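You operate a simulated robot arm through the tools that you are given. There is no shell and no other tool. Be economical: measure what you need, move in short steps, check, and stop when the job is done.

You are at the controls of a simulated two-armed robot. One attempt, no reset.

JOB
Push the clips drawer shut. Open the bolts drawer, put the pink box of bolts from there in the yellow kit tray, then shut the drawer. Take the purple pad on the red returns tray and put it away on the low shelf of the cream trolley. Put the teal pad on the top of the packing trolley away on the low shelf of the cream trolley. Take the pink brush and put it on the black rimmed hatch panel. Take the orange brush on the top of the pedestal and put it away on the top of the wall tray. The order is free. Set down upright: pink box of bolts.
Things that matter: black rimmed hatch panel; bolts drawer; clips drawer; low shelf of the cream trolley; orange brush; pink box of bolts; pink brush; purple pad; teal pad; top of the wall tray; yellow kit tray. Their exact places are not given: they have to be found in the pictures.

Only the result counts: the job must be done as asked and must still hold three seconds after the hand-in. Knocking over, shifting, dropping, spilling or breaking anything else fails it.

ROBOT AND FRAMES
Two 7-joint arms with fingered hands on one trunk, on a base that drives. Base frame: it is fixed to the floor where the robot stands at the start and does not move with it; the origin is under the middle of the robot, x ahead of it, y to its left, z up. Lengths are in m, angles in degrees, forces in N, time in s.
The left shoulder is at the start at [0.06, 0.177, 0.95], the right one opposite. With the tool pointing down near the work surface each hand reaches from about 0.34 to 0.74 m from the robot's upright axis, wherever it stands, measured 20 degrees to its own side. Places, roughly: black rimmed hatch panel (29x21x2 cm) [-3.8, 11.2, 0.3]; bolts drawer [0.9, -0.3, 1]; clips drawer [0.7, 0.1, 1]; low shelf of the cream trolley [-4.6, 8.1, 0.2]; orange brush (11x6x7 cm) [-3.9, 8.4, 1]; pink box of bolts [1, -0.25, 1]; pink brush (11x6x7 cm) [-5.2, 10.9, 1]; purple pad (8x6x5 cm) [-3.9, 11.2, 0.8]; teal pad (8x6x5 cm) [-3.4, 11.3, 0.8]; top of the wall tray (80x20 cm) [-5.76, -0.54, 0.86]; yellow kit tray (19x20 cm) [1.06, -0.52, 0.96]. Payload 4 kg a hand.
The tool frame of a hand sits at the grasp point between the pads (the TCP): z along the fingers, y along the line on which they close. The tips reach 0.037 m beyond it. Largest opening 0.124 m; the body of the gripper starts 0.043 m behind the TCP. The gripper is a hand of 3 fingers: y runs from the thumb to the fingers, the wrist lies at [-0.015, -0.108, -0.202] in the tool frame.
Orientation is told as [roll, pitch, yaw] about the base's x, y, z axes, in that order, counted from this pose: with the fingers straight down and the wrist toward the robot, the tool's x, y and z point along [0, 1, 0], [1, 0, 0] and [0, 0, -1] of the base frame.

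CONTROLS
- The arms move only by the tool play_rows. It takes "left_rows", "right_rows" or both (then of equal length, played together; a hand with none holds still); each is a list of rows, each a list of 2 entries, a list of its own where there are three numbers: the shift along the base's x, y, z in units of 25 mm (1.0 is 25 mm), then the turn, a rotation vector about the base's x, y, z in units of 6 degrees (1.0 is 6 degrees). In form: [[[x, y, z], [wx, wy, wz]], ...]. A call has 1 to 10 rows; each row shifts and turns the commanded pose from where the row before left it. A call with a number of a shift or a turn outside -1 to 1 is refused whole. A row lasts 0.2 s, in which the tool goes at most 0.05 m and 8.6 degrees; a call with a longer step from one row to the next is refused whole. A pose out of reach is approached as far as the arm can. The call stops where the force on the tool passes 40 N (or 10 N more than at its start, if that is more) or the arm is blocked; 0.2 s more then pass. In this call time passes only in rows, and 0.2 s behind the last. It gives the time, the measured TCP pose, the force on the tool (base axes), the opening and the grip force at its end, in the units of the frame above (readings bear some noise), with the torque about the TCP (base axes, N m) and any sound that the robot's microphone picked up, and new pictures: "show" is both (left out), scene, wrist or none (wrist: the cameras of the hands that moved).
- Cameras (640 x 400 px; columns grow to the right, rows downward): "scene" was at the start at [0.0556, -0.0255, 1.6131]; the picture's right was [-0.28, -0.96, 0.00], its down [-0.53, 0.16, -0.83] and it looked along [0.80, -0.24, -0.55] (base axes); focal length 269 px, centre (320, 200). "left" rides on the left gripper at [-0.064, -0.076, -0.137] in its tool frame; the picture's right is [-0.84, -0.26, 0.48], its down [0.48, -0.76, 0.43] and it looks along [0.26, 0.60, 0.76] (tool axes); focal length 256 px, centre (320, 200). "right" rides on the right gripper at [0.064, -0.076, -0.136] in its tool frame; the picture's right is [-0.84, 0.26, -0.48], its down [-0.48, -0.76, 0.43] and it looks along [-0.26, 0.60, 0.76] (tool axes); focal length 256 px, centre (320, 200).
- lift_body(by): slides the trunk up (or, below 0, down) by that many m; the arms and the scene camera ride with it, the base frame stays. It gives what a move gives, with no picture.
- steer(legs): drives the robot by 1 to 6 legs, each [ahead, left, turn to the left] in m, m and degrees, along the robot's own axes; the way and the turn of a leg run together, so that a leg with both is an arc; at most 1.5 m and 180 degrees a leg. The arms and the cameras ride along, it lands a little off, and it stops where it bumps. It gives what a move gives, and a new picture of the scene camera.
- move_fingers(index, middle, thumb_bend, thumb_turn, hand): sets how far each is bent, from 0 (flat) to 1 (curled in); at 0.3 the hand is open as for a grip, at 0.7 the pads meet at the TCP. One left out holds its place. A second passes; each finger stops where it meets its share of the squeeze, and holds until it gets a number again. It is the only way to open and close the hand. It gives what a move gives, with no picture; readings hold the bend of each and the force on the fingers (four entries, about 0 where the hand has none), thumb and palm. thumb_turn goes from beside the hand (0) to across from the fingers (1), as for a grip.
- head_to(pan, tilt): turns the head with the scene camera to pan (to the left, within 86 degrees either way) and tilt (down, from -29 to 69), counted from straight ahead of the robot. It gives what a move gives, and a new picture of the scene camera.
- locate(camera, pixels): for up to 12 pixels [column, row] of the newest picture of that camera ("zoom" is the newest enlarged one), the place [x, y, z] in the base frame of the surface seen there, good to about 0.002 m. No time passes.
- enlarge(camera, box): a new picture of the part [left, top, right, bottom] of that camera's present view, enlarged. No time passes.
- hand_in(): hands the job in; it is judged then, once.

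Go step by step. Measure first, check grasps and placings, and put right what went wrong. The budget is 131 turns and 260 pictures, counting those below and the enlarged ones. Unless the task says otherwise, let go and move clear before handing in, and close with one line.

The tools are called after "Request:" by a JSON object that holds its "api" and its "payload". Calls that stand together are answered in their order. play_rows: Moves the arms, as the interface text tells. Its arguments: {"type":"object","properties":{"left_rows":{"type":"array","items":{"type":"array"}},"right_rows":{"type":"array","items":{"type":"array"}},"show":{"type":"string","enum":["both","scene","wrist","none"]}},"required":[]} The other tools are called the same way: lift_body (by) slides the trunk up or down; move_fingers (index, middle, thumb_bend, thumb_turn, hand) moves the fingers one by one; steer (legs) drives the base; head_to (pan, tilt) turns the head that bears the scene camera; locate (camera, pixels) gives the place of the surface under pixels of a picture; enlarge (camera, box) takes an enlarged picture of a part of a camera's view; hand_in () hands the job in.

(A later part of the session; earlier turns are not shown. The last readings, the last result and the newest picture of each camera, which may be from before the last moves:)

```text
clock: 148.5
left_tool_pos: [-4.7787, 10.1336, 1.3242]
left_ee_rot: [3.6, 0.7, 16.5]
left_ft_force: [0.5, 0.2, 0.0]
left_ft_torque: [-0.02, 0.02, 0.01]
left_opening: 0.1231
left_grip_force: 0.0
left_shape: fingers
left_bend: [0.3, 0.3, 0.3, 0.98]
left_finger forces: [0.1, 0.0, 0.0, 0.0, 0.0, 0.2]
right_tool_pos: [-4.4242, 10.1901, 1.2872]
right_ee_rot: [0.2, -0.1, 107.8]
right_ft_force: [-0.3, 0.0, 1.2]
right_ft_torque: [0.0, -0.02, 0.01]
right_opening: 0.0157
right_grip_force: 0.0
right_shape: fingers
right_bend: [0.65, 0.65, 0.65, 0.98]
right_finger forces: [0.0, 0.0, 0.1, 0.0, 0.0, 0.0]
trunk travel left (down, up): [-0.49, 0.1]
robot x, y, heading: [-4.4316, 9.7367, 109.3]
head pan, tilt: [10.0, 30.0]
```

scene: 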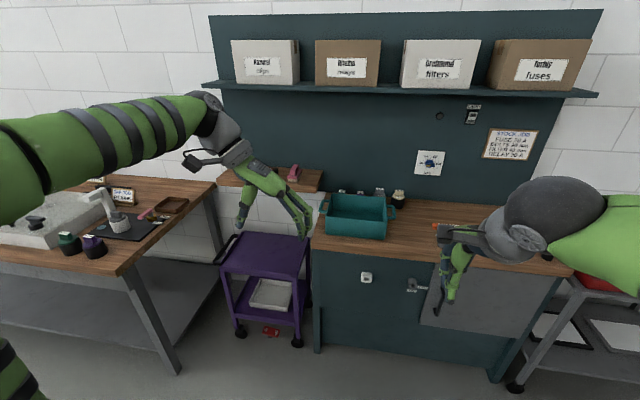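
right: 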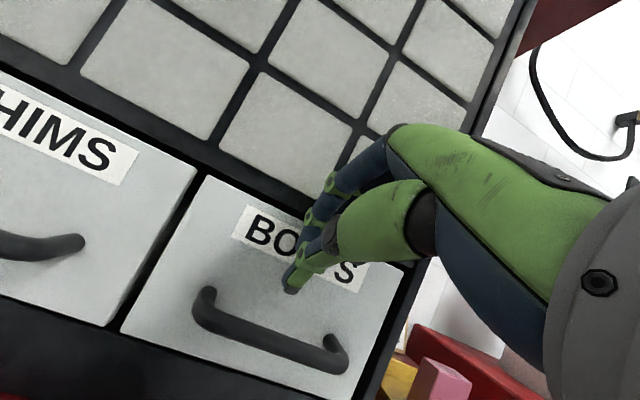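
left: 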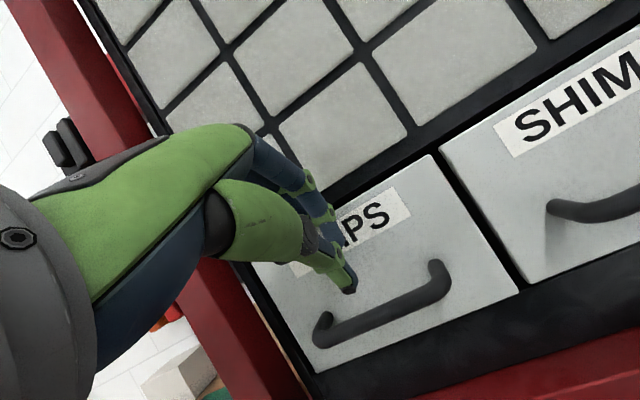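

The left hand now grips laterally. I check the upper shelf height, then move up.

Request:
{"api": "locate", "payload": {"camera": "scene", "pixels": [[205, 86], [300, 91], [590, 95], [292, 172], [293, 180], [318, 185]]}}

Request:
{"api": "steer", "payload": {"legs": [[0.55, 0.07, 2]]}}

```text
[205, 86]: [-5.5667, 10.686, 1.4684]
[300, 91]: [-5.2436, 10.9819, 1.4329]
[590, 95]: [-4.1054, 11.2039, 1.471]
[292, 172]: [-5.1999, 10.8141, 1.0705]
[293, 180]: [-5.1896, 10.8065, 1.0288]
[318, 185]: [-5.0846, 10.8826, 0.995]
```

```text
clock: 151.7
left_tool_pos: [-5.0433, 10.6221, 1.3251]
left_ee_rot: [3.6, 0.8, 17.9]
left_ft_force: [0.4, -0.4, -0.1]
left_ft_torque: [-0.02, 0.0, -0.01]
left_opening: 0.1234
left_grip_force: 0.1
left_shape: fingers
left_bend: [0.3, 0.3, 0.3, 0.98]
left_finger forces: [0.1, 0.1, 0.1, 0.0, 0.0, 0.1]
right_tool_pos: [-4.6899, 10.6865, 1.2873]
right_ee_rot: [0.1, -0.1, 109.4]
right_ft_force: [-0.1, -0.6, -0.1]
right_ft_torque: [0.01, 0.01, -0.02]
right_opening: 0.0156
right_grip_force: 0.0
right_shape: fingers
right_bend: [0.65, 0.65, 0.65, 0.98]
right_finger forces: [0.1, 0.0, 0.0, 0.0, 0.0, 0.0]
trunk travel left (down, up): [-0.49, 0.1]
robot x, y, heading: [-4.6875, 10.2314, 110.9]
head pan, tilt: [10.0, 30.0]
```

scene: 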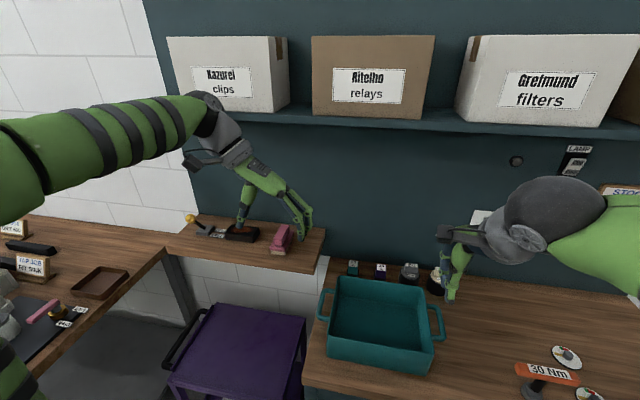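

Request:
{"api": "enlarge", "payload": {"camera": "scene", "box": [170, 190, 340, 290]}}

Request:
{"api": "locate", "payload": {"camera": "zoom", "pixels": [[425, 140], [400, 185], [440, 140], [420, 190], [460, 180], [405, 215], [375, 225], [335, 170], [340, 145], [300, 185], [395, 240], [445, 225]]}}

```text
3.76 times, centred on (255, 240) of scene
```

zoom: 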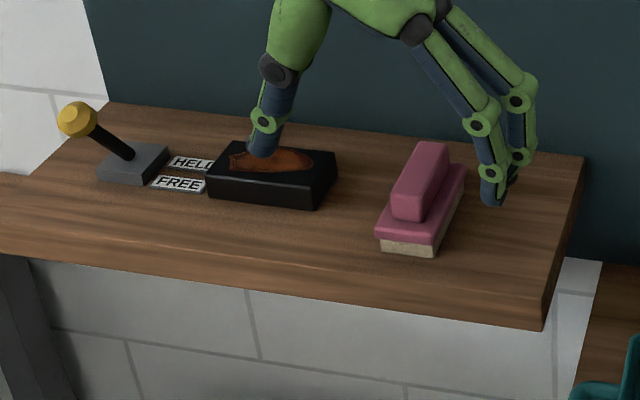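

```text
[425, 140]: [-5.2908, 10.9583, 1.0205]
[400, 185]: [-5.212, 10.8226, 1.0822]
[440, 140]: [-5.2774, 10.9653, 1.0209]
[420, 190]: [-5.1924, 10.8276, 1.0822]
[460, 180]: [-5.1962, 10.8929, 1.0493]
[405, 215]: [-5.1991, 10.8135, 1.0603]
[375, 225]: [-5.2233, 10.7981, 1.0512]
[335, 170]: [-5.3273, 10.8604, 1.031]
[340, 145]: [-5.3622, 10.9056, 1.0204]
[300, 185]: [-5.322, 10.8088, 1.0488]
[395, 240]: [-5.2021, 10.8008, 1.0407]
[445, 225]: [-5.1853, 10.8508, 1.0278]
```

Handle centre is about (-5.209,10.858), top 1.082, roughly 3 cm wide. I lower the hand below the upper shelf, straighten it, pre-close, then move in.

Request:
{"api": "play_rows", "payload": {"left_rows": [[[0, 0, -1], [-0.15, -0.05, -0.2]], [[0, 0, -1], [-0.15, -0.05, -0.2]], [[0, 0, -1], [-0.15, -0.05, -0.2]], [[0, 0, -1], [-0.15, -0.05, -0.2]], [[0, 0, -1], [0, 0, 0]]], "show": "none"}}

Request:
{"api": "move_fingers", "payload": {"hand": "left", "index": 0.42, "middle": 0.42, "thumb_bend": 0.42}}

Request:
{"api": "steer", "payload": {"legs": [[0.13, 0.06, 0]]}}

```text
clock: 152.9
left_tool_pos: [-5.0455, 10.6225, 1.1991]
left_ee_rot: [-0.2, 0.6, 13.2]
left_ft_force: [1.0, 0.3, 0.3]
left_ft_torque: [-0.01, -0.01, -0.02]
left_opening: 0.1234
left_grip_force: 0.0
left_shape: fingers
left_bend: [0.3, 0.3, 0.3, 0.98]
left_finger forces: [0.0, 0.0, 0.0, 0.0, 0.0, 0.0]
right_tool_pos: [-4.6908, 10.6881, 1.2868]
right_ee_rot: [0.2, -0.2, 109.3]
right_ft_force: [-0.4, 0.9, 0.5]
right_ft_torque: [0.0, -0.02, -0.02]
right_opening: 0.0157
right_grip_force: 0.1
right_shape: fingers
right_bend: [0.65, 0.65, 0.65, 0.98]
right_finger forces: [0.0, 0.0, 0.0, 0.1, 0.0, 0.0]
trunk travel left (down, up): [-0.49, 0.1]
robot x, y, heading: [-4.6841, 10.2336, 110.9]
head pan, tilt: [10.0, 30.0]
```

```text
clock: 153.9
left_tool_pos: [-5.0445, 10.6224, 1.1992]
left_ee_rot: [-0.1, 0.6, 13.0]
left_ft_force: [0.2, -0.3, 0.1]
left_ft_torque: [0.02, 0.01, 0.01]
left_opening: 0.0875
left_grip_force: 0.0
left_shape: fingers
left_bend: [0.42, 0.42, 0.42, 0.98]
left_finger forces: [0.0, 0.0, 0.0, 0.1, 0.1, 0.0]
right_tool_pos: [-4.6894, 10.686, 1.287]
right_ee_rot: [0.1, -0.1, 109.4]
right_ft_force: [-0.2, 0.0, 0.4]
right_ft_torque: [0.01, -0.02, 0.01]
right_opening: 0.0155
right_grip_force: 0.1
right_shape: fingers
right_bend: [0.65, 0.65, 0.65, 0.98]
right_finger forces: [0.0, 0.0, 0.1, 0.1, 0.0, 0.0]
trunk travel left (down, up): [-0.49, 0.1]
robot x, y, heading: [-4.6896, 10.2382, 110.8]
head pan, tilt: [10.0, 30.0]
```

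```text
clock: 155.3
left_tool_pos: [-5.1266, 10.7304, 1.2]
left_ee_rot: [-0.3, 0.6, 12.1]
left_ft_force: [0.4, 0.7, -1.3]
left_ft_torque: [-0.01, 0.07, 0.01]
left_opening: 0.0873
left_grip_force: 0.1
left_shape: fingers
left_bend: [0.42, 0.42, 0.42, 0.98]
left_finger forces: [0.0, 0.0, 0.1, 0.0, 0.0, 0.0]
right_tool_pos: [-4.7713, 10.7884, 1.2865]
right_ee_rot: [0.2, -0.1, 108.3]
right_ft_force: [-0.4, 0.3, 0.5]
right_ft_torque: [-0.02, 0.05, 0.03]
right_opening: 0.0153
right_grip_force: 0.1
right_shape: fingers
right_bend: [0.65, 0.65, 0.65, 0.98]
right_finger forces: [0.0, 0.0, 0.1, 0.0, 0.0, 0.0]
trunk travel left (down, up): [-0.49, 0.1]
robot x, y, heading: [-4.7768, 10.3343, 109.5]
head pan, tilt: [10.0, 30.0]
```

scene: 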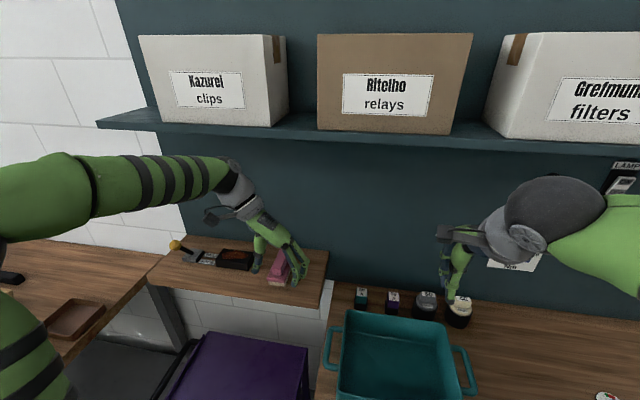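

Request:
{"api": "play_rows", "payload": {"left_rows": [[[-0.55, 0.85, 0], [0, 0, 0]], [[-0.55, 0.85, 0], [0, 0, 0]], [[-0.55, 0.85, 0], [0, 0, 0]], [[-0.55, 0.85, 0], [0, 0, 0]], [[-0.55, 0.85, 0], [0, 0, 0]], [[-0.55, 0.85, 0], [0, 0, 0]], [[0, 0, -0.8], [0, 0, 0]], [[0, 0, -0.8], [0, 0, 0]]], "show": "both"}}

```text
clock: 157.1
left_tool_pos: [-5.2118, 10.8572, 1.159]
left_ee_rot: [-0.3, 0.6, 12.0]
left_ft_force: [0.2, 0.4, -0.5]
left_ft_torque: [0.0, 0.03, -0.01]
left_opening: 0.0874
left_grip_force: 0.0
left_shape: fingers
left_bend: [0.42, 0.42, 0.42, 0.98]
left_finger forces: [0.0, 0.0, 0.1, 0.0, 0.1, 0.1]
right_tool_pos: [-4.7726, 10.7877, 1.2863]
right_ee_rot: [0.2, -0.1, 108.4]
right_ft_force: [0.3, -0.7, -0.9]
right_ft_torque: [-0.01, 0.03, -0.04]
right_opening: 0.0156
right_grip_force: 0.0
right_shape: fingers
right_bend: [0.65, 0.65, 0.65, 0.98]
right_finger forces: [0.0, 0.0, 0.0, 0.0, 0.1, 0.0]
trunk travel left (down, up): [-0.49, 0.1]
robot x, y, heading: [-4.7765, 10.3327, 109.7]
head pan, tilt: [10.0, 30.0]
```

scene: 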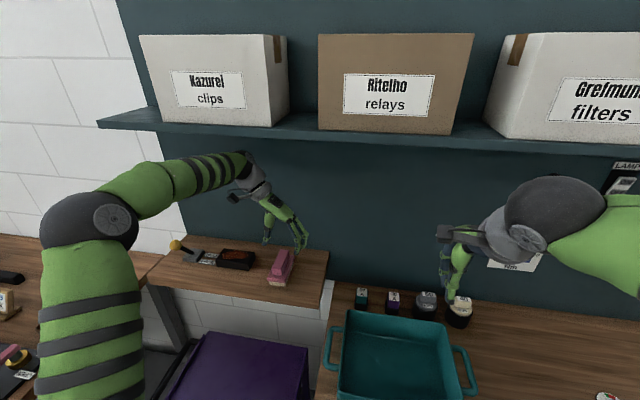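
left: 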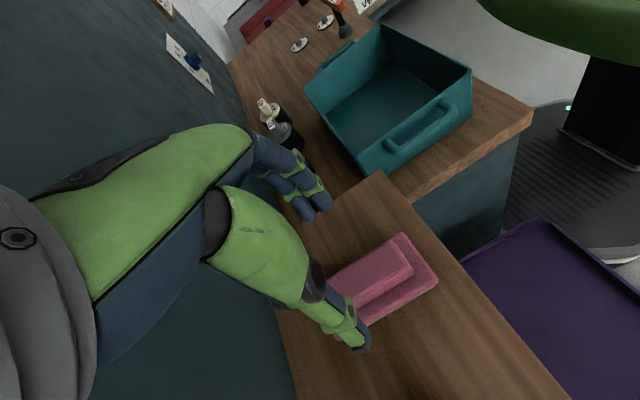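

Request:
{"api": "locate", "payload": {"camera": "left", "pixels": [[340, 272], [400, 240], [412, 262], [375, 270], [352, 298], [435, 280], [400, 300], [405, 235], [370, 255]]}}

```text
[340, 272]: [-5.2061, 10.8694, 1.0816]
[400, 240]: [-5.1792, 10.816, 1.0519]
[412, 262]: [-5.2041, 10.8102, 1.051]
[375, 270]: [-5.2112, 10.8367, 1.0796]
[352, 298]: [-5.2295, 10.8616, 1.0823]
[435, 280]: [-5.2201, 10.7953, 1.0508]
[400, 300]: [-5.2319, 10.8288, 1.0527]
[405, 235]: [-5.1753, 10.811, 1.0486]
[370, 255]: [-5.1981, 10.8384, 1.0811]
```

The brush lies at yaw about 19°, its body centre at (-5.216,10.853). I align, go down to z≈1.086 and close on the handle.

Request:
{"api": "play_rows", "payload": {"left_rows": [[[-0.08, -0.1, -0.7], [0, 0, 0.6]], [[-0.08, -0.1, -0.7], [0, 0, 0.5]], [[0, 0, -0.75], [0, 0, 0]], [[0, 0, -0.75], [0, 0, 0]]], "show": "none"}}

Request:
{"api": "move_fingers", "payload": {"hand": "left", "index": 0.72, "middle": 0.72, "thumb_bend": 0.72}}

Request:
{"api": "enlarge", "payload": {"camera": "left", "box": [200, 120, 520, 400]}}

```text
clock: 158.1
left_tool_pos: [-5.2123, 10.8525, 1.086]
left_ee_rot: [-0.2, 0.6, 18.6]
left_ft_force: [0.5, 1.1, -0.8]
left_ft_torque: [-0.01, -0.03, 0.0]
left_opening: 0.0871
left_grip_force: 0.0
left_shape: fingers
left_bend: [0.42, 0.42, 0.42, 0.98]
left_finger forces: [0.0, 0.0, 0.0, 0.1, 0.1, 0.0]
right_tool_pos: [-4.7721, 10.7874, 1.288]
right_ee_rot: [0.2, -0.1, 108.3]
right_ft_force: [0.2, 0.7, 0.4]
right_ft_torque: [0.01, 0.0, -0.01]
right_opening: 0.0156
right_grip_force: 0.0
right_shape: fingers
right_bend: [0.65, 0.65, 0.65, 0.98]
right_finger forces: [0.0, 0.1, 0.0, 0.1, 0.0, 0.0]
trunk travel left (down, up): [-0.49, 0.1]
robot x, y, heading: [-4.7765, 10.3326, 109.5]
head pan, tilt: [10.0, 30.0]
```

```text
clock: 159.1
left_tool_pos: [-5.2134, 10.8518, 1.087]
left_ee_rot: [-0.2, 0.6, 18.7]
left_ft_force: [-0.9, 3.9, 9.9]
left_ft_torque: [0.19, -0.23, 0.01]
left_opening: 0.0523
left_grip_force: 23.0
left_shape: fingers
left_bend: [0.55, 0.56, 0.58, 0.97]
left_finger forces: [11.8, 10.0, 0.0, 0.1, 23.5, 0.0]
right_tool_pos: [-4.7733, 10.7874, 1.2873]
right_ee_rot: [0.2, -0.1, 108.3]
right_ft_force: [-0.8, 0.7, -0.2]
right_ft_torque: [-0.01, -0.03, 0.02]
right_opening: 0.0154
right_grip_force: 0.2
right_shape: fingers
right_bend: [0.65, 0.65, 0.65, 0.98]
right_finger forces: [0.0, 0.0, 0.0, 0.1, 0.0, 0.0]
trunk travel left (down, up): [-0.49, 0.1]
robot x, y, heading: [-4.7794, 10.3349, 109.7]
head pan, tilt: [10.0, 30.0]
```

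```text
1.43 times, centred on (360, 260) of left
```

zoom: 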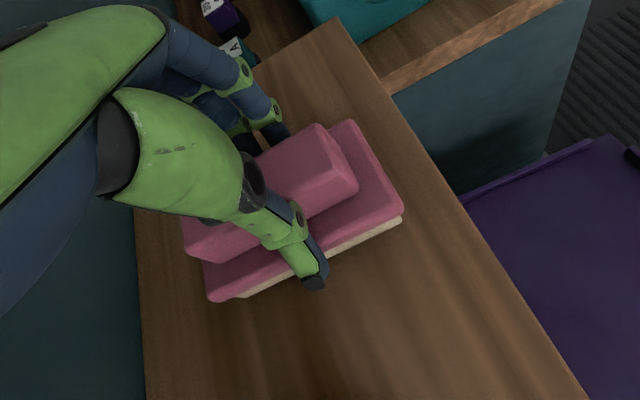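

The fingertips are holding the body right at its top edge. I open a little, go 12 mm lower and regrip for a safer hold.

Request:
{"api": "move_fingers", "payload": {"hand": "left", "index": 0.45, "middle": 0.45, "thumb_bend": 0.45}}

Request:
{"api": "play_rows", "payload": {"left_rows": [[[0, 0, -0.35], [0, 0, 0]], [[0, 0, -0.25], [0, 0, 0]]], "show": "none"}}

Request:
{"api": "move_fingers", "payload": {"hand": "left", "index": 0.72, "middle": 0.72, "thumb_bend": 0.72}}

Request:
{"api": "play_rows", "payload": {"left_rows": [[[0, 0, 0.5], [0, 0, 0]], [[0, 0, 0.8], [0, 0, 0]], [[0, 0, 0.8], [0, 0, 0]], [[0.2, -0.6, 0.5], [0, 0, 0]], [[0.3, -0.8, 0], [0, 0, 0]], [[0.3, -0.8, 0], [0, 0, 0]]], "show": "both"}}

```text
clock: 160.1
left_tool_pos: [-5.2134, 10.852, 1.0857]
left_ee_rot: [-0.3, 0.6, 18.8]
left_ft_force: [-0.4, -0.6, 0.8]
left_ft_torque: [-0.02, -0.02, -0.02]
left_opening: 0.0774
left_grip_force: 0.1
left_shape: fingers
left_bend: [0.45, 0.45, 0.45, 0.97]
left_finger forces: [0.0, 0.0, 0.0, 0.1, 0.0, 0.0]
right_tool_pos: [-4.7724, 10.7875, 1.2862]
right_ee_rot: [0.2, -0.1, 108.3]
right_ft_force: [1.2, -0.4, -0.4]
right_ft_torque: [-0.03, 0.0, 0.0]
right_opening: 0.0156
right_grip_force: 0.1
right_shape: fingers
right_bend: [0.65, 0.65, 0.65, 0.98]
right_finger forces: [0.0, 0.1, 0.1, 0.0, 0.0, 0.1]
trunk travel left (down, up): [-0.49, 0.1]
robot x, y, heading: [-4.7754, 10.3325, 109.7]
head pan, tilt: [10.0, 30.0]
```

```text
clock: 160.7
left_tool_pos: [-5.2147, 10.8522, 1.0694]
left_ee_rot: [-0.3, 0.7, 18.7]
left_ft_force: [0.2, 0.0, 0.3]
left_ft_torque: [0.0, 0.01, -0.05]
left_opening: 0.0775
left_grip_force: 0.0
left_shape: fingers
left_bend: [0.45, 0.45, 0.45, 0.97]
left_finger forces: [0.0, 0.0, 0.0, 0.0, 0.1, 0.1]
right_tool_pos: [-4.7711, 10.7865, 1.2876]
right_ee_rot: [0.2, 0.0, 108.3]
right_ft_force: [0.0, -0.1, 0.9]
right_ft_torque: [0.01, -0.04, -0.01]
right_opening: 0.0157
right_grip_force: 0.1
right_shape: fingers
right_bend: [0.65, 0.65, 0.65, 0.98]
right_finger forces: [0.1, 0.0, 0.0, 0.0, 0.0, 0.0]
trunk travel left (down, up): [-0.49, 0.1]
robot x, y, heading: [-4.7784, 10.3345, 109.5]
head pan, tilt: [10.0, 30.0]
```

```text
clock: 161.7
left_tool_pos: [-5.2133, 10.8524, 1.0698]
left_ee_rot: [-0.3, 0.6, 18.6]
left_ft_force: [0.1, 1.1, 2.0]
left_ft_torque: [0.04, 0.02, 0.01]
left_opening: 0.0596
left_grip_force: 19.4
left_shape: fingers
left_bend: [0.54, 0.56, 0.56, 0.97]
left_finger forces: [10.3, 8.5, 0.1, 0.0, 20.2, 0.1]
right_tool_pos: [-4.7726, 10.7883, 1.2863]
right_ee_rot: [0.2, -0.1, 108.2]
right_ft_force: [0.5, 0.0, 0.4]
right_ft_torque: [0.0, 0.01, -0.01]
right_opening: 0.0157
right_grip_force: 0.1
right_shape: fingers
right_bend: [0.65, 0.65, 0.65, 0.98]
right_finger forces: [0.1, 0.1, 0.0, 0.0, 0.0, 0.0]
trunk travel left (down, up): [-0.49, 0.1]
robot x, y, heading: [-4.7774, 10.3348, 109.7]
head pan, tilt: [10.0, 30.0]
```

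```text
clock: 163.1
left_tool_pos: [-5.192, 10.794, 1.1379]
left_ee_rot: [-0.1, 0.7, 18.7]
left_ft_force: [-0.1, -0.6, -1.1]
left_ft_torque: [0.0, -0.02, 0.07]
left_opening: 0.0595
left_grip_force: 19.3
left_shape: fingers
left_bend: [0.54, 0.56, 0.56, 0.97]
left_finger forces: [10.4, 8.7, 0.1, 0.0, 18.9, 0.0]
right_tool_pos: [-4.7731, 10.7877, 1.287]
right_ee_rot: [0.2, -0.2, 108.3]
right_ft_force: [-0.4, -0.1, 1.1]
right_ft_torque: [0.0, 0.01, -0.02]
right_opening: 0.0157
right_grip_force: 0.1
right_shape: fingers
right_bend: [0.65, 0.65, 0.65, 0.98]
right_finger forces: [0.0, 0.1, 0.0, 0.0, 0.0, 0.0]
trunk travel left (down, up): [-0.49, 0.1]
robot x, y, heading: [-4.7757, 10.3318, 109.5]
head pan, tilt: [10.0, 30.0]
```

scene: 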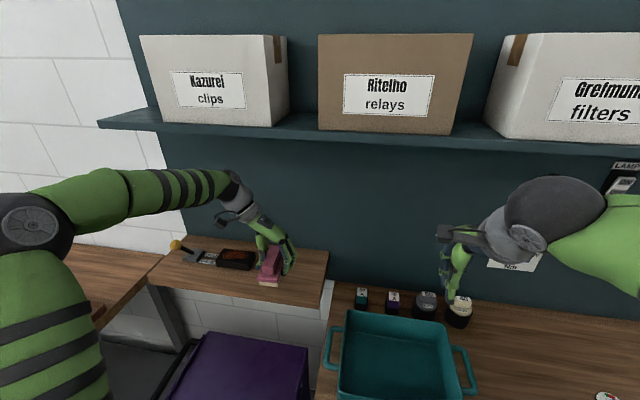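
left: 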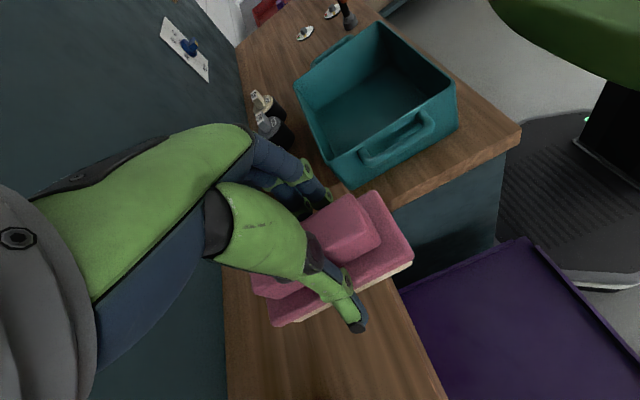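

Lifted and held. I back off and strafe right to the packing trolley.

Request:
{"api": "steer", "payload": {"legs": [[-0.55, 0, 1.5], [0, -1.3, 0]]}}

Request:
{"api": "head_to", "payload": {"pan": 0, "tilt": 40}}

```text
clock: 172.4
left_tool_pos: [-3.7989, 10.7343, 1.137]
left_ee_rot: [-0.3, 0.6, 20.6]
left_ft_force: [0.0, 1.0, -0.9]
left_ft_torque: [-0.01, 0.0, 0.02]
left_opening: 0.0593
left_grip_force: 18.6
left_shape: fingers
left_bend: [0.54, 0.56, 0.56, 0.97]
left_finger forces: [10.4, 8.6, 0.0, 0.1, 18.9, 0.1]
right_tool_pos: [-3.378, 10.7404, 1.288]
right_ee_rot: [0.1, -0.1, 110.1]
right_ft_force: [-0.1, -0.3, -0.1]
right_ft_torque: [0.02, 0.02, 0.01]
right_opening: 0.0155
right_grip_force: 0.1
right_shape: fingers
right_bend: [0.65, 0.65, 0.65, 0.98]
right_finger forces: [0.1, 0.1, 0.0, 0.0, 0.0, 0.1]
trunk travel left (down, up): [-0.49, 0.1]
robot x, y, heading: [-3.3686, 10.2871, 111.5]
head pan, tilt: [10.0, 30.0]
```

scene: 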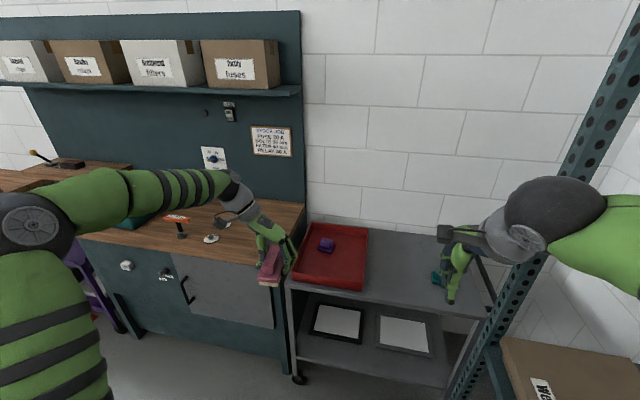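

```text
clock: 173.2
left_tool_pos: [-3.7981, 10.7344, 1.1365]
left_ee_rot: [-0.3, 0.7, 20.6]
left_ft_force: [0.2, -1.0, -1.8]
left_ft_torque: [-0.02, 0.01, -0.01]
left_opening: 0.0593
left_grip_force: 19.0
left_shape: fingers
left_bend: [0.54, 0.56, 0.56, 0.97]
left_finger forces: [10.5, 8.5, 0.1, 0.0, 18.9, 0.1]
right_tool_pos: [-3.3772, 10.7408, 1.2873]
right_ee_rot: [0.3, -0.2, 110.2]
right_ft_force: [-0.7, 0.5, -0.6]
right_ft_torque: [0.0, 0.0, -0.03]
right_opening: 0.0157
right_grip_force: 0.0
right_shape: fingers
right_bend: [0.65, 0.65, 0.65, 0.98]
right_finger forces: [0.0, 0.0, 0.0, 0.1, 0.0, 0.0]
trunk travel left (down, up): [-0.49, 0.1]
robot x, y, heading: [-3.3639, 10.288, 111.5]
head pan, tilt: [0.0, 40.0]
```

scene: 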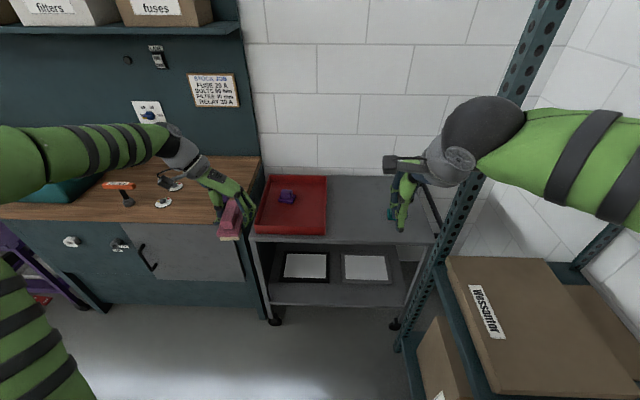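

The black-rimmed panel is on the trolley's low shelf at (305,266). I measure its rim and the trolley edges.

Request:
{"api": "enlarge", "payload": {"camera": "scene", "box": [240, 165, 450, 335]}}

Request:
{"api": "locate", "payload": {"camera": "zoom", "pixels": [[130, 350], [275, 350], [270, 268], [150, 265], [200, 310], [60, 415], [90, 395], [60, 240], [590, 240], [300, 242], [145, 105], [465, 350]]}}

```text
2.35 times, centred on (345, 250) of scene
```

zoom: 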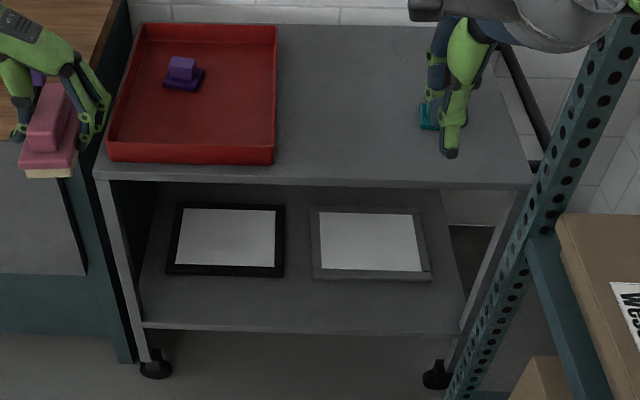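

```text
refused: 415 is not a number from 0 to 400
```

Request:
{"api": "locate", "payload": {"camera": "zoom", "pixels": [[172, 268], [277, 272], [280, 210], [180, 208], [225, 240], [150, 324], [460, 332], [105, 178], [525, 185], [185, 75], [430, 115], [300, 182]]}}

```text
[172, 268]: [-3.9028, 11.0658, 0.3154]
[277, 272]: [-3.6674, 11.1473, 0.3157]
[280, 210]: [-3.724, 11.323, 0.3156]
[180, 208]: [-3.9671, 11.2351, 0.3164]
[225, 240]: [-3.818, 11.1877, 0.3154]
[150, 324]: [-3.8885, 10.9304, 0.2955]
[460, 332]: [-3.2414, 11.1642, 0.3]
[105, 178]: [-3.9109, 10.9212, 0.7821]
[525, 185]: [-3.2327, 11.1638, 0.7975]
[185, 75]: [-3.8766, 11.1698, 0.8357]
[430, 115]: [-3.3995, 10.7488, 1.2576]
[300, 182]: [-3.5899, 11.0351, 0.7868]
```

The panel's front edge is 13 cm inside the trolley edge. I yaw the left hand back so its wrist stays outside under the top shelf, and raise the right hand well clear.

Request:
{"api": "play_rows", "payload": {"left_rows": [[[0, 0, 0], [0, 0, 1]], [[0, 0, 0], [0, 0, 1]], [[0, 0, 0], [0, 0, 1]], [[0, 0, 0], [0, 0, 1]], [[0, 0, 0], [0, 0, 1]], [[0, 0, 0], [0, 0, 1]], [[0, 0, 0], [0, 0, 1]], [[0, 0, 0], [0, 0, 1]], [[0, 0, 0], [0, 0, 1]], [[0, 0, 0], [0, 0, 1]]], "right_rows": [[[0, 0, 0.9], [0, 0, 0]], [[0, 0, 0.9], [0, 0, 0]], [[0, 0, 0.9], [0, 0, 0]], [[0, 0, 0.9], [0, 0, 0]], [[0, 0, 0.9], [0, 0, 0]], [[0, 0, 0.9], [0, 0, 0]], [[0, 0, 0.9], [0, 0, 0]], [[0, 0, 0.9], [0, 0, 0]], [[0, 0, 0.9], [0, 0, 0]], [[0, 0, 0], [0, 0, 0]]], "show": "none"}}

Request:
{"api": "play_rows", "payload": {"left_rows": [[[0, 0, 0], [0, 0, 1]], [[0, 0, 0], [0, 0, 1]], [[0, 0, 0], [0, 0, 1]], [[0, 0, 0], [0, 0, 1]], [[0, 0, 0], [0, 0, 0.9]]], "show": "both"}}

```text
clock: 175.4
left_tool_pos: [-3.7989, 10.7343, 1.1379]
left_ee_rot: [-0.4, 0.4, 80.7]
left_ft_force: [0.4, 0.6, -1.1]
left_ft_torque: [-0.01, 0.0, -0.01]
left_opening: 0.0596
left_grip_force: 18.8
left_shape: fingers
left_bend: [0.54, 0.56, 0.56, 0.97]
left_finger forces: [10.5, 8.5, 0.1, 0.0, 18.9, 0.0]
right_tool_pos: [-3.3767, 10.7386, 1.487]
right_ee_rot: [0.1, -0.1, 110.2]
right_ft_force: [0.6, -0.2, 0.3]
right_ft_torque: [0.0, 0.0, 0.02]
right_opening: 0.0156
right_grip_force: 0.0
right_shape: fingers
right_bend: [0.65, 0.65, 0.65, 0.98]
right_finger forces: [0.0, 0.0, 0.0, 0.0, 0.0, 0.1]
trunk travel left (down, up): [-0.49, 0.1]
robot x, y, heading: [-3.3658, 10.2824, 111.6]
head pan, tilt: [0.0, 40.0]
```

```text
clock: 176.6
left_tool_pos: [-3.7979, 10.7334, 1.1358]
left_ee_rot: [-0.2, 0.5, 110.1]
left_ft_force: [-0.3, 0.4, -1.5]
left_ft_torque: [0.0, 0.01, 0.03]
left_opening: 0.0593
left_grip_force: 19.1
left_shape: fingers
left_bend: [0.54, 0.56, 0.56, 0.97]
left_finger forces: [10.4, 8.7, 0.0, 0.0, 19.0, 0.1]
right_tool_pos: [-3.3775, 10.7392, 1.4859]
right_ee_rot: [0.2, -0.2, 110.2]
right_ft_force: [0.2, 0.0, 0.1]
right_ft_torque: [0.01, 0.0, 0.0]
right_opening: 0.0155
right_grip_force: 0.1
right_shape: fingers
right_bend: [0.65, 0.65, 0.65, 0.98]
right_finger forces: [0.0, 0.0, 0.0, 0.0, 0.1, 0.1]
trunk travel left (down, up): [-0.49, 0.1]
robot x, y, heading: [-3.3678, 10.2864, 111.6]
head pan, tilt: [0.0, 40.0]
```

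scene: 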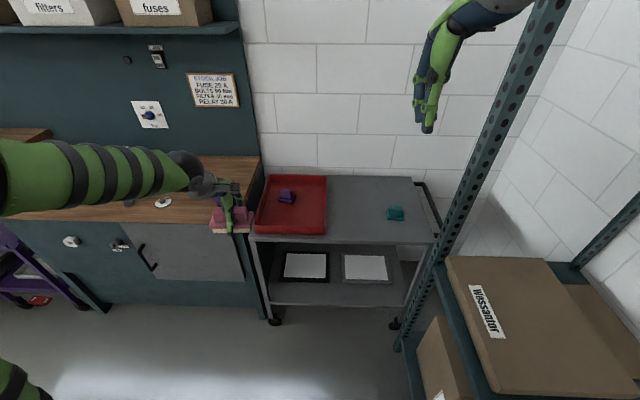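
left: 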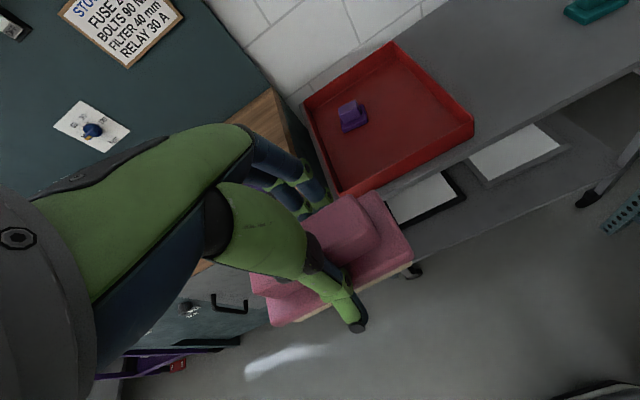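

Request:
{"api": "locate", "payload": {"camera": "scene", "pixels": [[480, 170], [415, 310], [450, 262], [400, 345], [440, 345], [470, 390], [287, 196], [278, 196], [396, 213], [388, 213], [404, 213], [396, 221]]}}

Request:
{"api": "enlarge", "payload": {"camera": "scene", "box": [250, 170, 430, 285]}}

```text
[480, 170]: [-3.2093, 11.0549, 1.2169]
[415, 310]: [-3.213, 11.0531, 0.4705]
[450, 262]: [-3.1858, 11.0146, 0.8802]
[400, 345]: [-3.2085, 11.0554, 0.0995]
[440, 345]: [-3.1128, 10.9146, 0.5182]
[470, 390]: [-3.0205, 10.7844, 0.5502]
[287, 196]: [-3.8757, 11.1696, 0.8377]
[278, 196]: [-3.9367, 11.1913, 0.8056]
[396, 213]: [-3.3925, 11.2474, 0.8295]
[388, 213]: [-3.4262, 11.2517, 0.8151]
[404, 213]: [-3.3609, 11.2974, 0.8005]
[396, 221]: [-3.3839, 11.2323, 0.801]
```

```text
3.48 times, centred on (340, 228) of scene
```

zoom: 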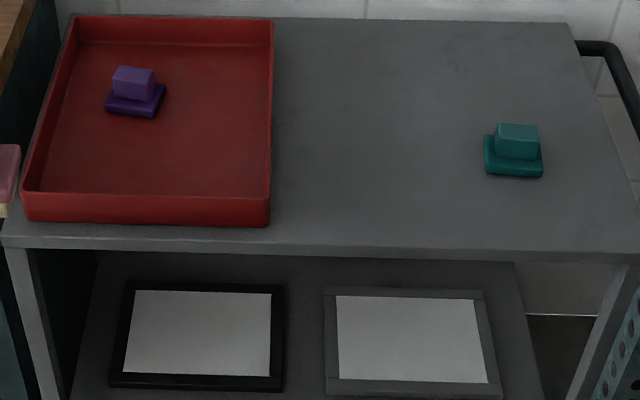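

The shelf post on the right is at f≈1.01, so I shift left a little, slide the trunk fully down and lower the left hand in front of the trolley.

Request:
{"api": "steer", "payload": {"legs": [[0, 0.06, -0.4]]}}

Request:
{"api": "lift_body", "payload": {"by": -0.48}}

Request:
{"api": "play_rows", "payload": {"left_rows": [[[0, 0, -1], [0, 0, 0]], [[0, 0, -1], [0, 0, 0]], [[0, 0, -1], [0, 0, 0]], [[0, 0, -1], [0, 0, 0]], [[0, 0, -1], [0, 0, 0]], [[0, 0, -1], [0, 0, 0]], [[0, 0, -1], [0, 0, 0]], [[0, 0, -1], [0, 0, 0]], [[0, 0, -1], [0, 0, 0]], [[0, 0, -1], [0, 0, 0]]], "show": "both"}}

```text
clock: 177.5
left_tool_pos: [-3.8543, 10.7145, 1.1372]
left_ee_rot: [-0.3, 0.6, 109.6]
left_ft_force: [-0.2, 0.0, -1.4]
left_ft_torque: [0.0, -0.03, -0.01]
left_opening: 0.0594
left_grip_force: 18.6
left_shape: fingers
left_bend: [0.54, 0.56, 0.56, 0.97]
left_finger forces: [10.5, 8.6, 0.0, 0.1, 18.9, 0.0]
right_tool_pos: [-3.4334, 10.7161, 1.4879]
right_ee_rot: [0.1, -0.1, 109.8]
right_ft_force: [-0.5, -0.6, -0.2]
right_ft_torque: [0.0, -0.03, 0.0]
right_opening: 0.0157
right_grip_force: 0.1
right_shape: fingers
right_bend: [0.65, 0.65, 0.65, 0.98]
right_finger forces: [0.0, 0.0, 0.0, 0.0, 0.0, 0.0]
trunk travel left (down, up): [-0.49, 0.1]
robot x, y, heading: [-3.4224, 10.2643, 111.1]
head pan, tilt: [0.0, 40.0]
```

scene: 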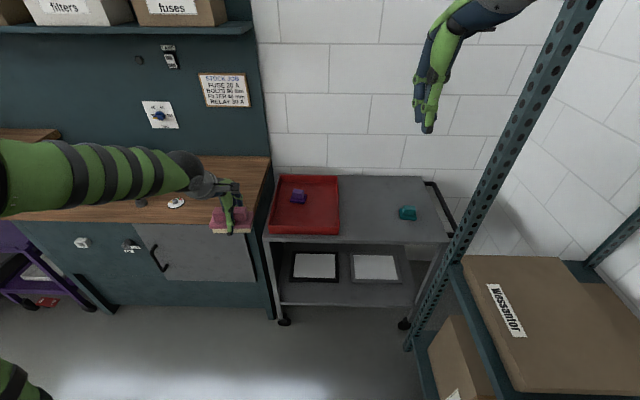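

```text
refused: -0.48 is not a number from -0.4 to 0.4
```

```text
clock: 179.7
left_tool_pos: [-3.8537, 10.7163, 0.888]
left_ee_rot: [-0.3, 0.6, 109.6]
left_ft_force: [0.2, -0.3, -0.9]
left_ft_torque: [0.03, -0.03, 0.0]
left_opening: 0.0594
left_grip_force: 18.5
left_shape: fingers
left_bend: [0.54, 0.56, 0.56, 0.97]
left_finger forces: [10.3, 8.6, 0.0, 0.1, 18.8, 0.0]
right_tool_pos: [-3.4319, 10.7169, 1.487]
right_ee_rot: [0.1, -0.1, 109.9]
right_ft_force: [0.6, -0.3, 0.1]
right_ft_torque: [0.0, -0.02, 0.01]
right_opening: 0.0155
right_grip_force: 0.1
right_shape: fingers
right_bend: [0.65, 0.65, 0.65, 0.98]
right_finger forces: [0.0, 0.0, 0.1, 0.0, 0.1, 0.0]
trunk travel left (down, up): [-0.49, 0.1]
robot x, y, heading: [-3.4256, 10.2626, 111.0]
head pan, tilt: [0.0, 40.0]
```

scene: 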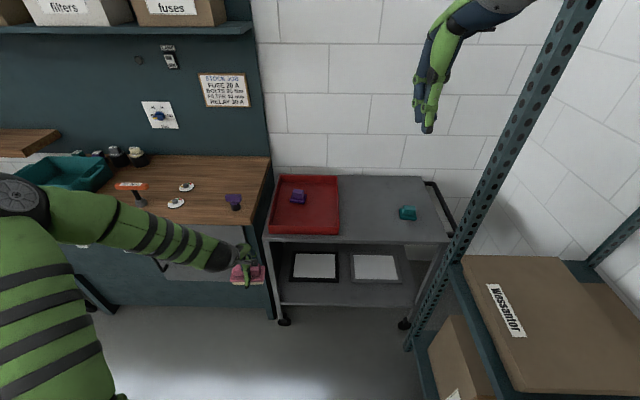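
left: 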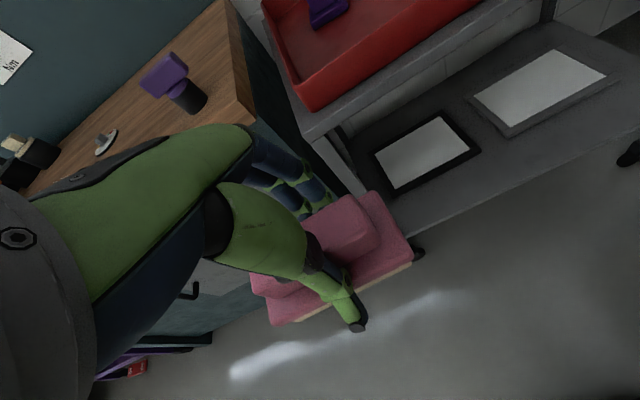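

Request:
{"api": "lift_body", "payload": {"by": -0.4}}

Request:
{"api": "lift_body", "payload": {"by": -0.085}}

Request:
{"api": "head_to", "payload": {"pan": 8, "tilt": 32}}

```text
clock: 183.6
left_tool_pos: [-3.8521, 10.7156, 0.4889]
left_ee_rot: [-0.3, 0.6, 109.7]
left_ft_force: [-0.2, 0.8, -2.2]
left_ft_torque: [0.04, -0.02, 0.03]
left_opening: 0.0593
left_grip_force: 19.1
left_shape: fingers
left_bend: [0.54, 0.56, 0.56, 0.97]
left_finger forces: [10.4, 8.6, 0.0, 0.1, 18.8, 0.1]
right_tool_pos: [-3.4302, 10.7161, 1.0882]
right_ee_rot: [0.2, 0.0, 109.8]
right_ft_force: [0.3, -0.2, -0.1]
right_ft_torque: [0.01, 0.02, 0.02]
right_opening: 0.0158
right_grip_force: 0.1
right_shape: fingers
right_bend: [0.65, 0.65, 0.65, 0.98]
right_finger forces: [0.0, 0.0, 0.1, 0.0, 0.0, 0.1]
trunk travel left (down, up): [-0.09, 0.5]
robot x, y, heading: [-3.4231, 10.2628, 111.2]
head pan, tilt: [0.0, 40.0]
```

```text
clock: 184.8
left_tool_pos: [-3.8513, 10.7168, 0.4028]
left_ee_rot: [-0.3, 0.6, 109.6]
left_ft_force: [-0.2, 0.2, -0.5]
left_ft_torque: [0.0, 0.03, 0.02]
left_opening: 0.0593
left_grip_force: 18.8
left_shape: fingers
left_bend: [0.54, 0.56, 0.56, 0.97]
left_finger forces: [10.4, 8.8, 0.0, 0.1, 18.8, 0.1]
right_tool_pos: [-3.4311, 10.7172, 1.0027]
right_ee_rot: [0.3, -0.1, 109.8]
right_ft_force: [0.1, -0.8, 0.3]
right_ft_torque: [-0.01, 0.0, -0.02]
right_opening: 0.0156
right_grip_force: 0.1
right_shape: fingers
right_bend: [0.65, 0.65, 0.65, 0.98]
right_finger forces: [0.0, 0.0, 0.0, 0.0, 0.0, 0.0]
trunk travel left (down, up): [-0.005, 0.585]
robot x, y, heading: [-3.4269, 10.2631, 111.4]
head pan, tilt: [0.0, 40.0]
```

```text
clock: 185.5
left_tool_pos: [-3.8518, 10.716, 0.4031]
left_ee_rot: [-0.3, 0.6, 109.5]
left_ft_force: [0.1, -0.2, -2.1]
left_ft_torque: [0.01, -0.01, -0.01]
left_opening: 0.059
left_grip_force: 19.1
left_shape: fingers
left_bend: [0.54, 0.56, 0.56, 0.97]
left_finger forces: [10.3, 8.7, 0.0, 0.0, 18.7, 0.0]
right_tool_pos: [-3.431, 10.7177, 1.0032]
right_ee_rot: [0.2, -0.1, 109.8]
right_ft_force: [-0.1, 0.1, 0.1]
right_ft_torque: [-0.01, 0.0, -0.01]
right_opening: 0.0157
right_grip_force: 0.0
right_shape: fingers
right_bend: [0.65, 0.65, 0.65, 0.98]
right_finger forces: [0.1, 0.1, 0.0, 0.0, 0.0, 0.1]
trunk travel left (down, up): [-0.005, 0.585]
robot x, y, heading: [-3.4278, 10.2658, 111.1]
head pan, tilt: [8.0, 32.0]
```

scene: 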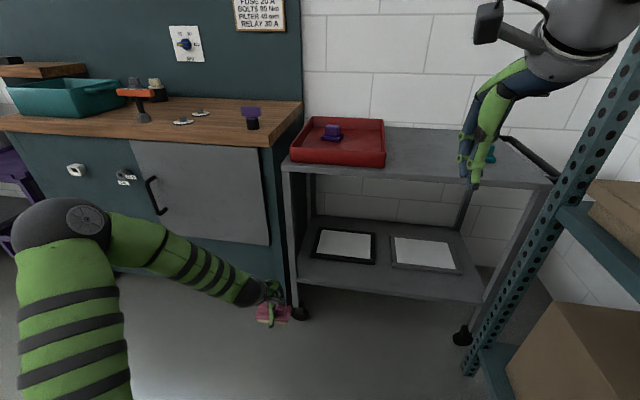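

Now I bring the brush in line with the panel (0.207 m to the right), then drive ahead slowly.

Request:
{"api": "play_rows", "payload": {"left_rows": [[[0.93, 0.36, 0], [0, 0, 0]], [[0.93, 0.36, 0], [0, 0, 0]], [[0.93, 0.36, 0], [0, 0, 0]], [[0.93, 0.36, 0], [0, 0, 0]], [[0.93, 0.36, 0], [0, 0, 0]], [[0.93, 0.36, 0], [0, 0, 0]], [[0.93, 0.36, 0], [0, 0, 0]], [[0.93, 0.36, 0], [0, 0, 0]]], "show": "none"}}

Request:
{"api": "steer", "payload": {"legs": [[0.27, 0, 0]]}}

Request:
{"api": "enlarge", "payload": {"camera": "left", "box": [160, 0, 640, 300]}}

```text
clock: 187.3
left_tool_pos: [-3.6677, 10.789, 0.4049]
left_ee_rot: [-0.1, 0.6, 109.6]
left_ft_force: [-0.6, 0.4, -1.2]
left_ft_torque: [-0.01, 0.03, 0.01]
left_opening: 0.0596
left_grip_force: 19.0
left_shape: fingers
left_bend: [0.54, 0.56, 0.56, 0.97]
left_finger forces: [10.4, 8.7, 0.0, 0.1, 18.7, 0.0]
right_tool_pos: [-3.432, 10.7161, 1.0025]
right_ee_rot: [0.2, 0.0, 109.8]
right_ft_force: [0.7, 0.0, 0.2]
right_ft_torque: [0.0, -0.01, -0.01]
right_opening: 0.0156
right_grip_force: 0.0
right_shape: fingers
right_bend: [0.65, 0.65, 0.65, 0.98]
right_finger forces: [0.0, 0.1, 0.0, 0.1, 0.1, 0.1]
trunk travel left (down, up): [-0.005, 0.585]
robot x, y, heading: [-3.4247, 10.2698, 111.1]
head pan, tilt: [8.0, 32.0]
```

```text
clock: 189.2
left_tool_pos: [-3.7612, 11.0363, 0.4052]
left_ee_rot: [-0.2, 0.6, 109.4]
left_ft_force: [0.1, 0.0, -1.0]
left_ft_torque: [0.02, -0.01, -0.02]
left_opening: 0.0591
left_grip_force: 19.2
left_shape: fingers
left_bend: [0.54, 0.56, 0.56, 0.97]
left_finger forces: [10.4, 8.8, 0.0, 0.1, 18.7, 0.0]
right_tool_pos: [-3.5253, 10.9643, 1.0016]
right_ee_rot: [0.2, -0.1, 109.6]
right_ft_force: [0.0, -0.5, -1.1]
right_ft_torque: [0.02, -0.02, 0.0]
right_opening: 0.0155
right_grip_force: 0.0
right_shape: fingers
right_bend: [0.65, 0.65, 0.65, 0.98]
right_finger forces: [0.0, 0.0, 0.0, 0.0, 0.1, 0.0]
trunk travel left (down, up): [-0.005, 0.585]
robot x, y, heading: [-3.5181, 10.5136, 110.7]
head pan, tilt: [8.0, 32.0]
```

scene: 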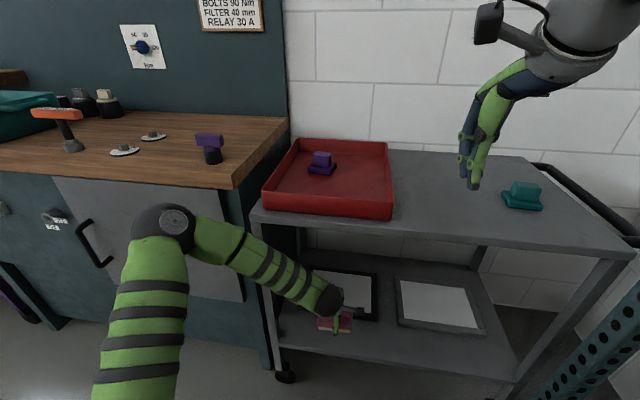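

```text
1.33 times, centred on (400, 150) of left
```

zoom: 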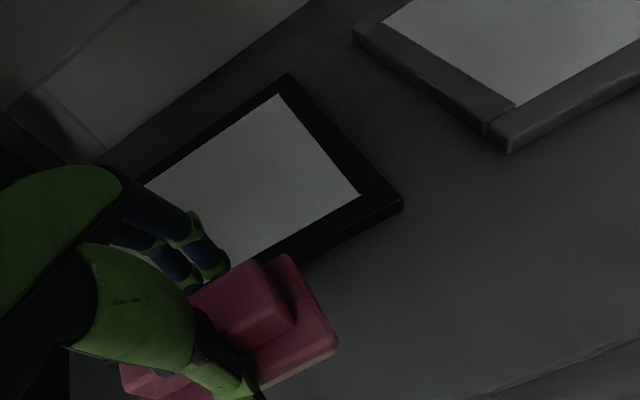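

In line with the panel. I reach 0.145 m further in.

Request:
{"api": "play_rows", "payload": {"left_rows": [[[-0.33, 0.91, 0], [0, 0, 0]], [[-0.33, 0.91, 0], [0, 0, 0]], [[-0.33, 0.91, 0], [0, 0, 0]], [[-0.33, 0.91, 0], [0, 0, 0]], [[-0.33, 0.91, 0], [0, 0, 0]], [[-0.33, 0.91, 0], [0, 0, 0]]], "show": "both"}}

```text
clock: 190.8
left_tool_pos: [-3.7967, 11.1397, 0.41]
left_ee_rot: [-0.3, 1.4, 108.2]
left_ft_force: [-0.3, 0.0, -1.4]
left_ft_torque: [0.03, 0.0, 0.0]
left_opening: 0.0592
left_grip_force: 19.3
left_shape: fingers
left_bend: [0.54, 0.56, 0.56, 0.97]
left_finger forces: [10.7, 8.9, 0.0, 0.0, 19.2, 0.0]
right_tool_pos: [-3.5259, 10.9412, 1.008]
right_ee_rot: [0.3, -0.5, 110.5]
right_ft_force: [-0.1, -0.8, 0.0]
right_ft_torque: [0.01, 0.02, 0.03]
right_opening: 0.0157
right_grip_force: 0.0
right_shape: fingers
right_bend: [0.65, 0.65, 0.65, 0.98]
right_finger forces: [0.0, 0.1, 0.0, 0.1, 0.0, 0.0]
trunk travel left (down, up): [-0.005, 0.585]
robot x, y, heading: [-3.5152, 10.4947, 111.8]
head pan, tilt: [8.0, 32.0]
stopped in row 6 (left hand): the arm was blocked; the commanded pose is now the measured one
```

scene: 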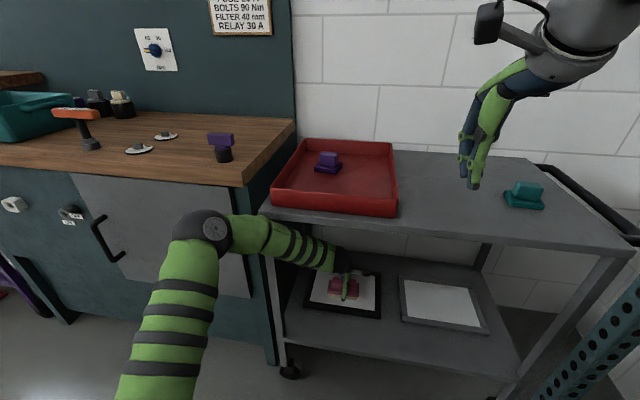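
left: 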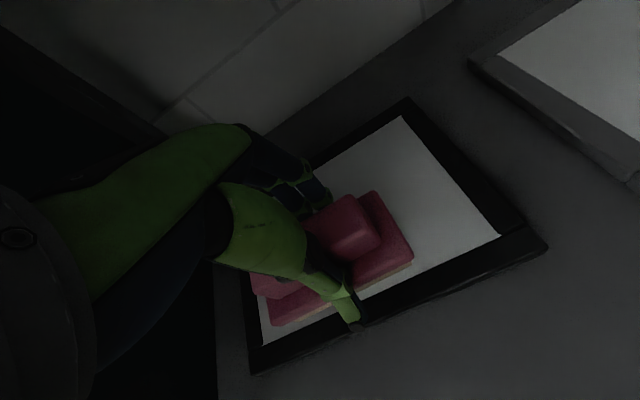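

The arm was blocked near the end, with the brush already over the panel. I check that the trolley has not moved and what touches.

Request:
{"api": "locate", "payload": {"camera": "scene", "pixels": [[262, 210], [397, 215], [630, 250], [330, 245], [215, 230], [250, 235], [285, 340], [330, 258], [310, 305], [378, 316]]}}

Request:
{"api": "enlarge", "payload": {"camera": "scene", "box": [180, 150, 420, 330]}}

```text
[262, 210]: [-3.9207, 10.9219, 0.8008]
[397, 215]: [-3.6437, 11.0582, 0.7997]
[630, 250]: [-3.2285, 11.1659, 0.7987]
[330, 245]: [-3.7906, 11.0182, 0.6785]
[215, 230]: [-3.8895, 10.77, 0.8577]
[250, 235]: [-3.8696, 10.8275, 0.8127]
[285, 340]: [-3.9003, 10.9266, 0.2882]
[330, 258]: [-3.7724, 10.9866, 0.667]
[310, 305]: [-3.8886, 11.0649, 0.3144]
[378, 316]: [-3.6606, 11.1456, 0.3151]
```

```text
2.22 times, centred on (300, 240) of scene
```

zoom: 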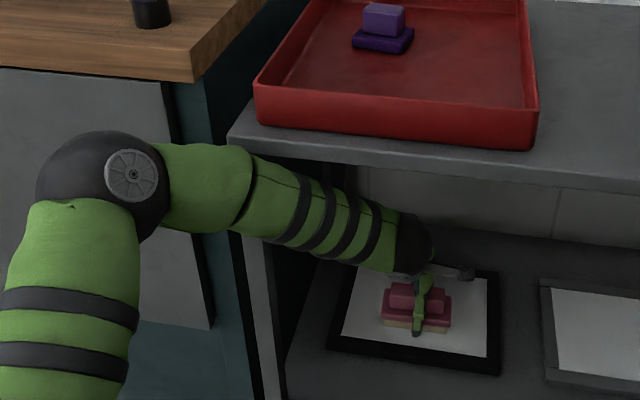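

The trolley hasn't moved; the forearm just met the top shelf's front edge. The brush is above the white of the panel, so I lower it here.

Request:
{"api": "play_rows", "payload": {"left_rows": [[[0, 0, -0.5], [0, 0, 0]], [[0, 0, -0.5], [0, 0, 0]], [[0, 0, -0.4], [0, 0, 0]], [[-0.1, 0.27, -0.15], [0, 0, 0]]], "show": "none"}}

```text
clock: 191.8
left_tool_pos: [-3.798, 11.1516, 0.3807]
left_ee_rot: [-0.2, 0.5, 108.3]
left_ft_force: [0.4, 1.1, -2.0]
left_ft_torque: [0.0, 0.01, -0.03]
left_opening: 0.0587
left_grip_force: 19.7
left_shape: fingers
left_bend: [0.54, 0.56, 0.56, 0.97]
left_finger forces: [10.5, 9.0, 0.0, 0.0, 19.1, 0.0]
right_tool_pos: [-3.5235, 10.9387, 1.007]
right_ee_rot: [0.4, -0.8, 110.5]
right_ft_force: [-0.6, 0.1, 0.0]
right_ft_torque: [0.01, 0.02, 0.0]
right_opening: 0.0156
right_grip_force: 0.0
right_shape: fingers
right_bend: [0.65, 0.65, 0.65, 0.98]
right_finger forces: [0.1, 0.0, 0.1, 0.1, 0.0, 0.0]
trunk travel left (down, up): [-0.005, 0.585]
robot x, y, heading: [-3.5191, 10.4961, 112.0]
head pan, tilt: [8.0, 32.0]
```

Request:
{"api": "play_rows", "payload": {"left_rows": [[[0, 0, -0.25], [0, 0, 0]], [[0, 0, -0.2], [0, 0, 0]], [[0, 0, -0.1], [0, 0, 0]]], "show": "wrist"}}

```text
clock: 192.6
left_tool_pos: [-3.8046, 11.1509, 0.3697]
left_ee_rot: [-0.2, 0.2, 108.8]
left_ft_force: [0.2, 0.4, -1.7]
left_ft_torque: [0.04, 0.02, -0.02]
left_opening: 0.0591
left_grip_force: 19.2
left_shape: fingers
left_bend: [0.54, 0.56, 0.56, 0.97]
left_finger forces: [10.6, 9.1, 0.0, 0.0, 19.1, 0.0]
right_tool_pos: [-3.5248, 10.9368, 1.0083]
right_ee_rot: [0.3, -0.9, 110.6]
right_ft_force: [-0.1, 0.6, 0.1]
right_ft_torque: [-0.01, -0.03, 0.0]
right_opening: 0.0157
right_grip_force: 0.2
right_shape: fingers
right_bend: [0.65, 0.65, 0.65, 0.98]
right_finger forces: [0.1, 0.0, 0.0, 0.0, 0.0, 0.1]
trunk travel left (down, up): [-0.005, 0.585]
robot x, y, heading: [-3.517, 10.493, 112.1]
head pan, tilt: [8.0, 32.0]
```

left: 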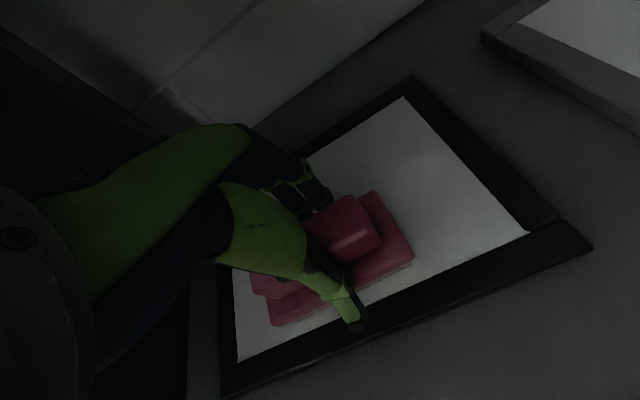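

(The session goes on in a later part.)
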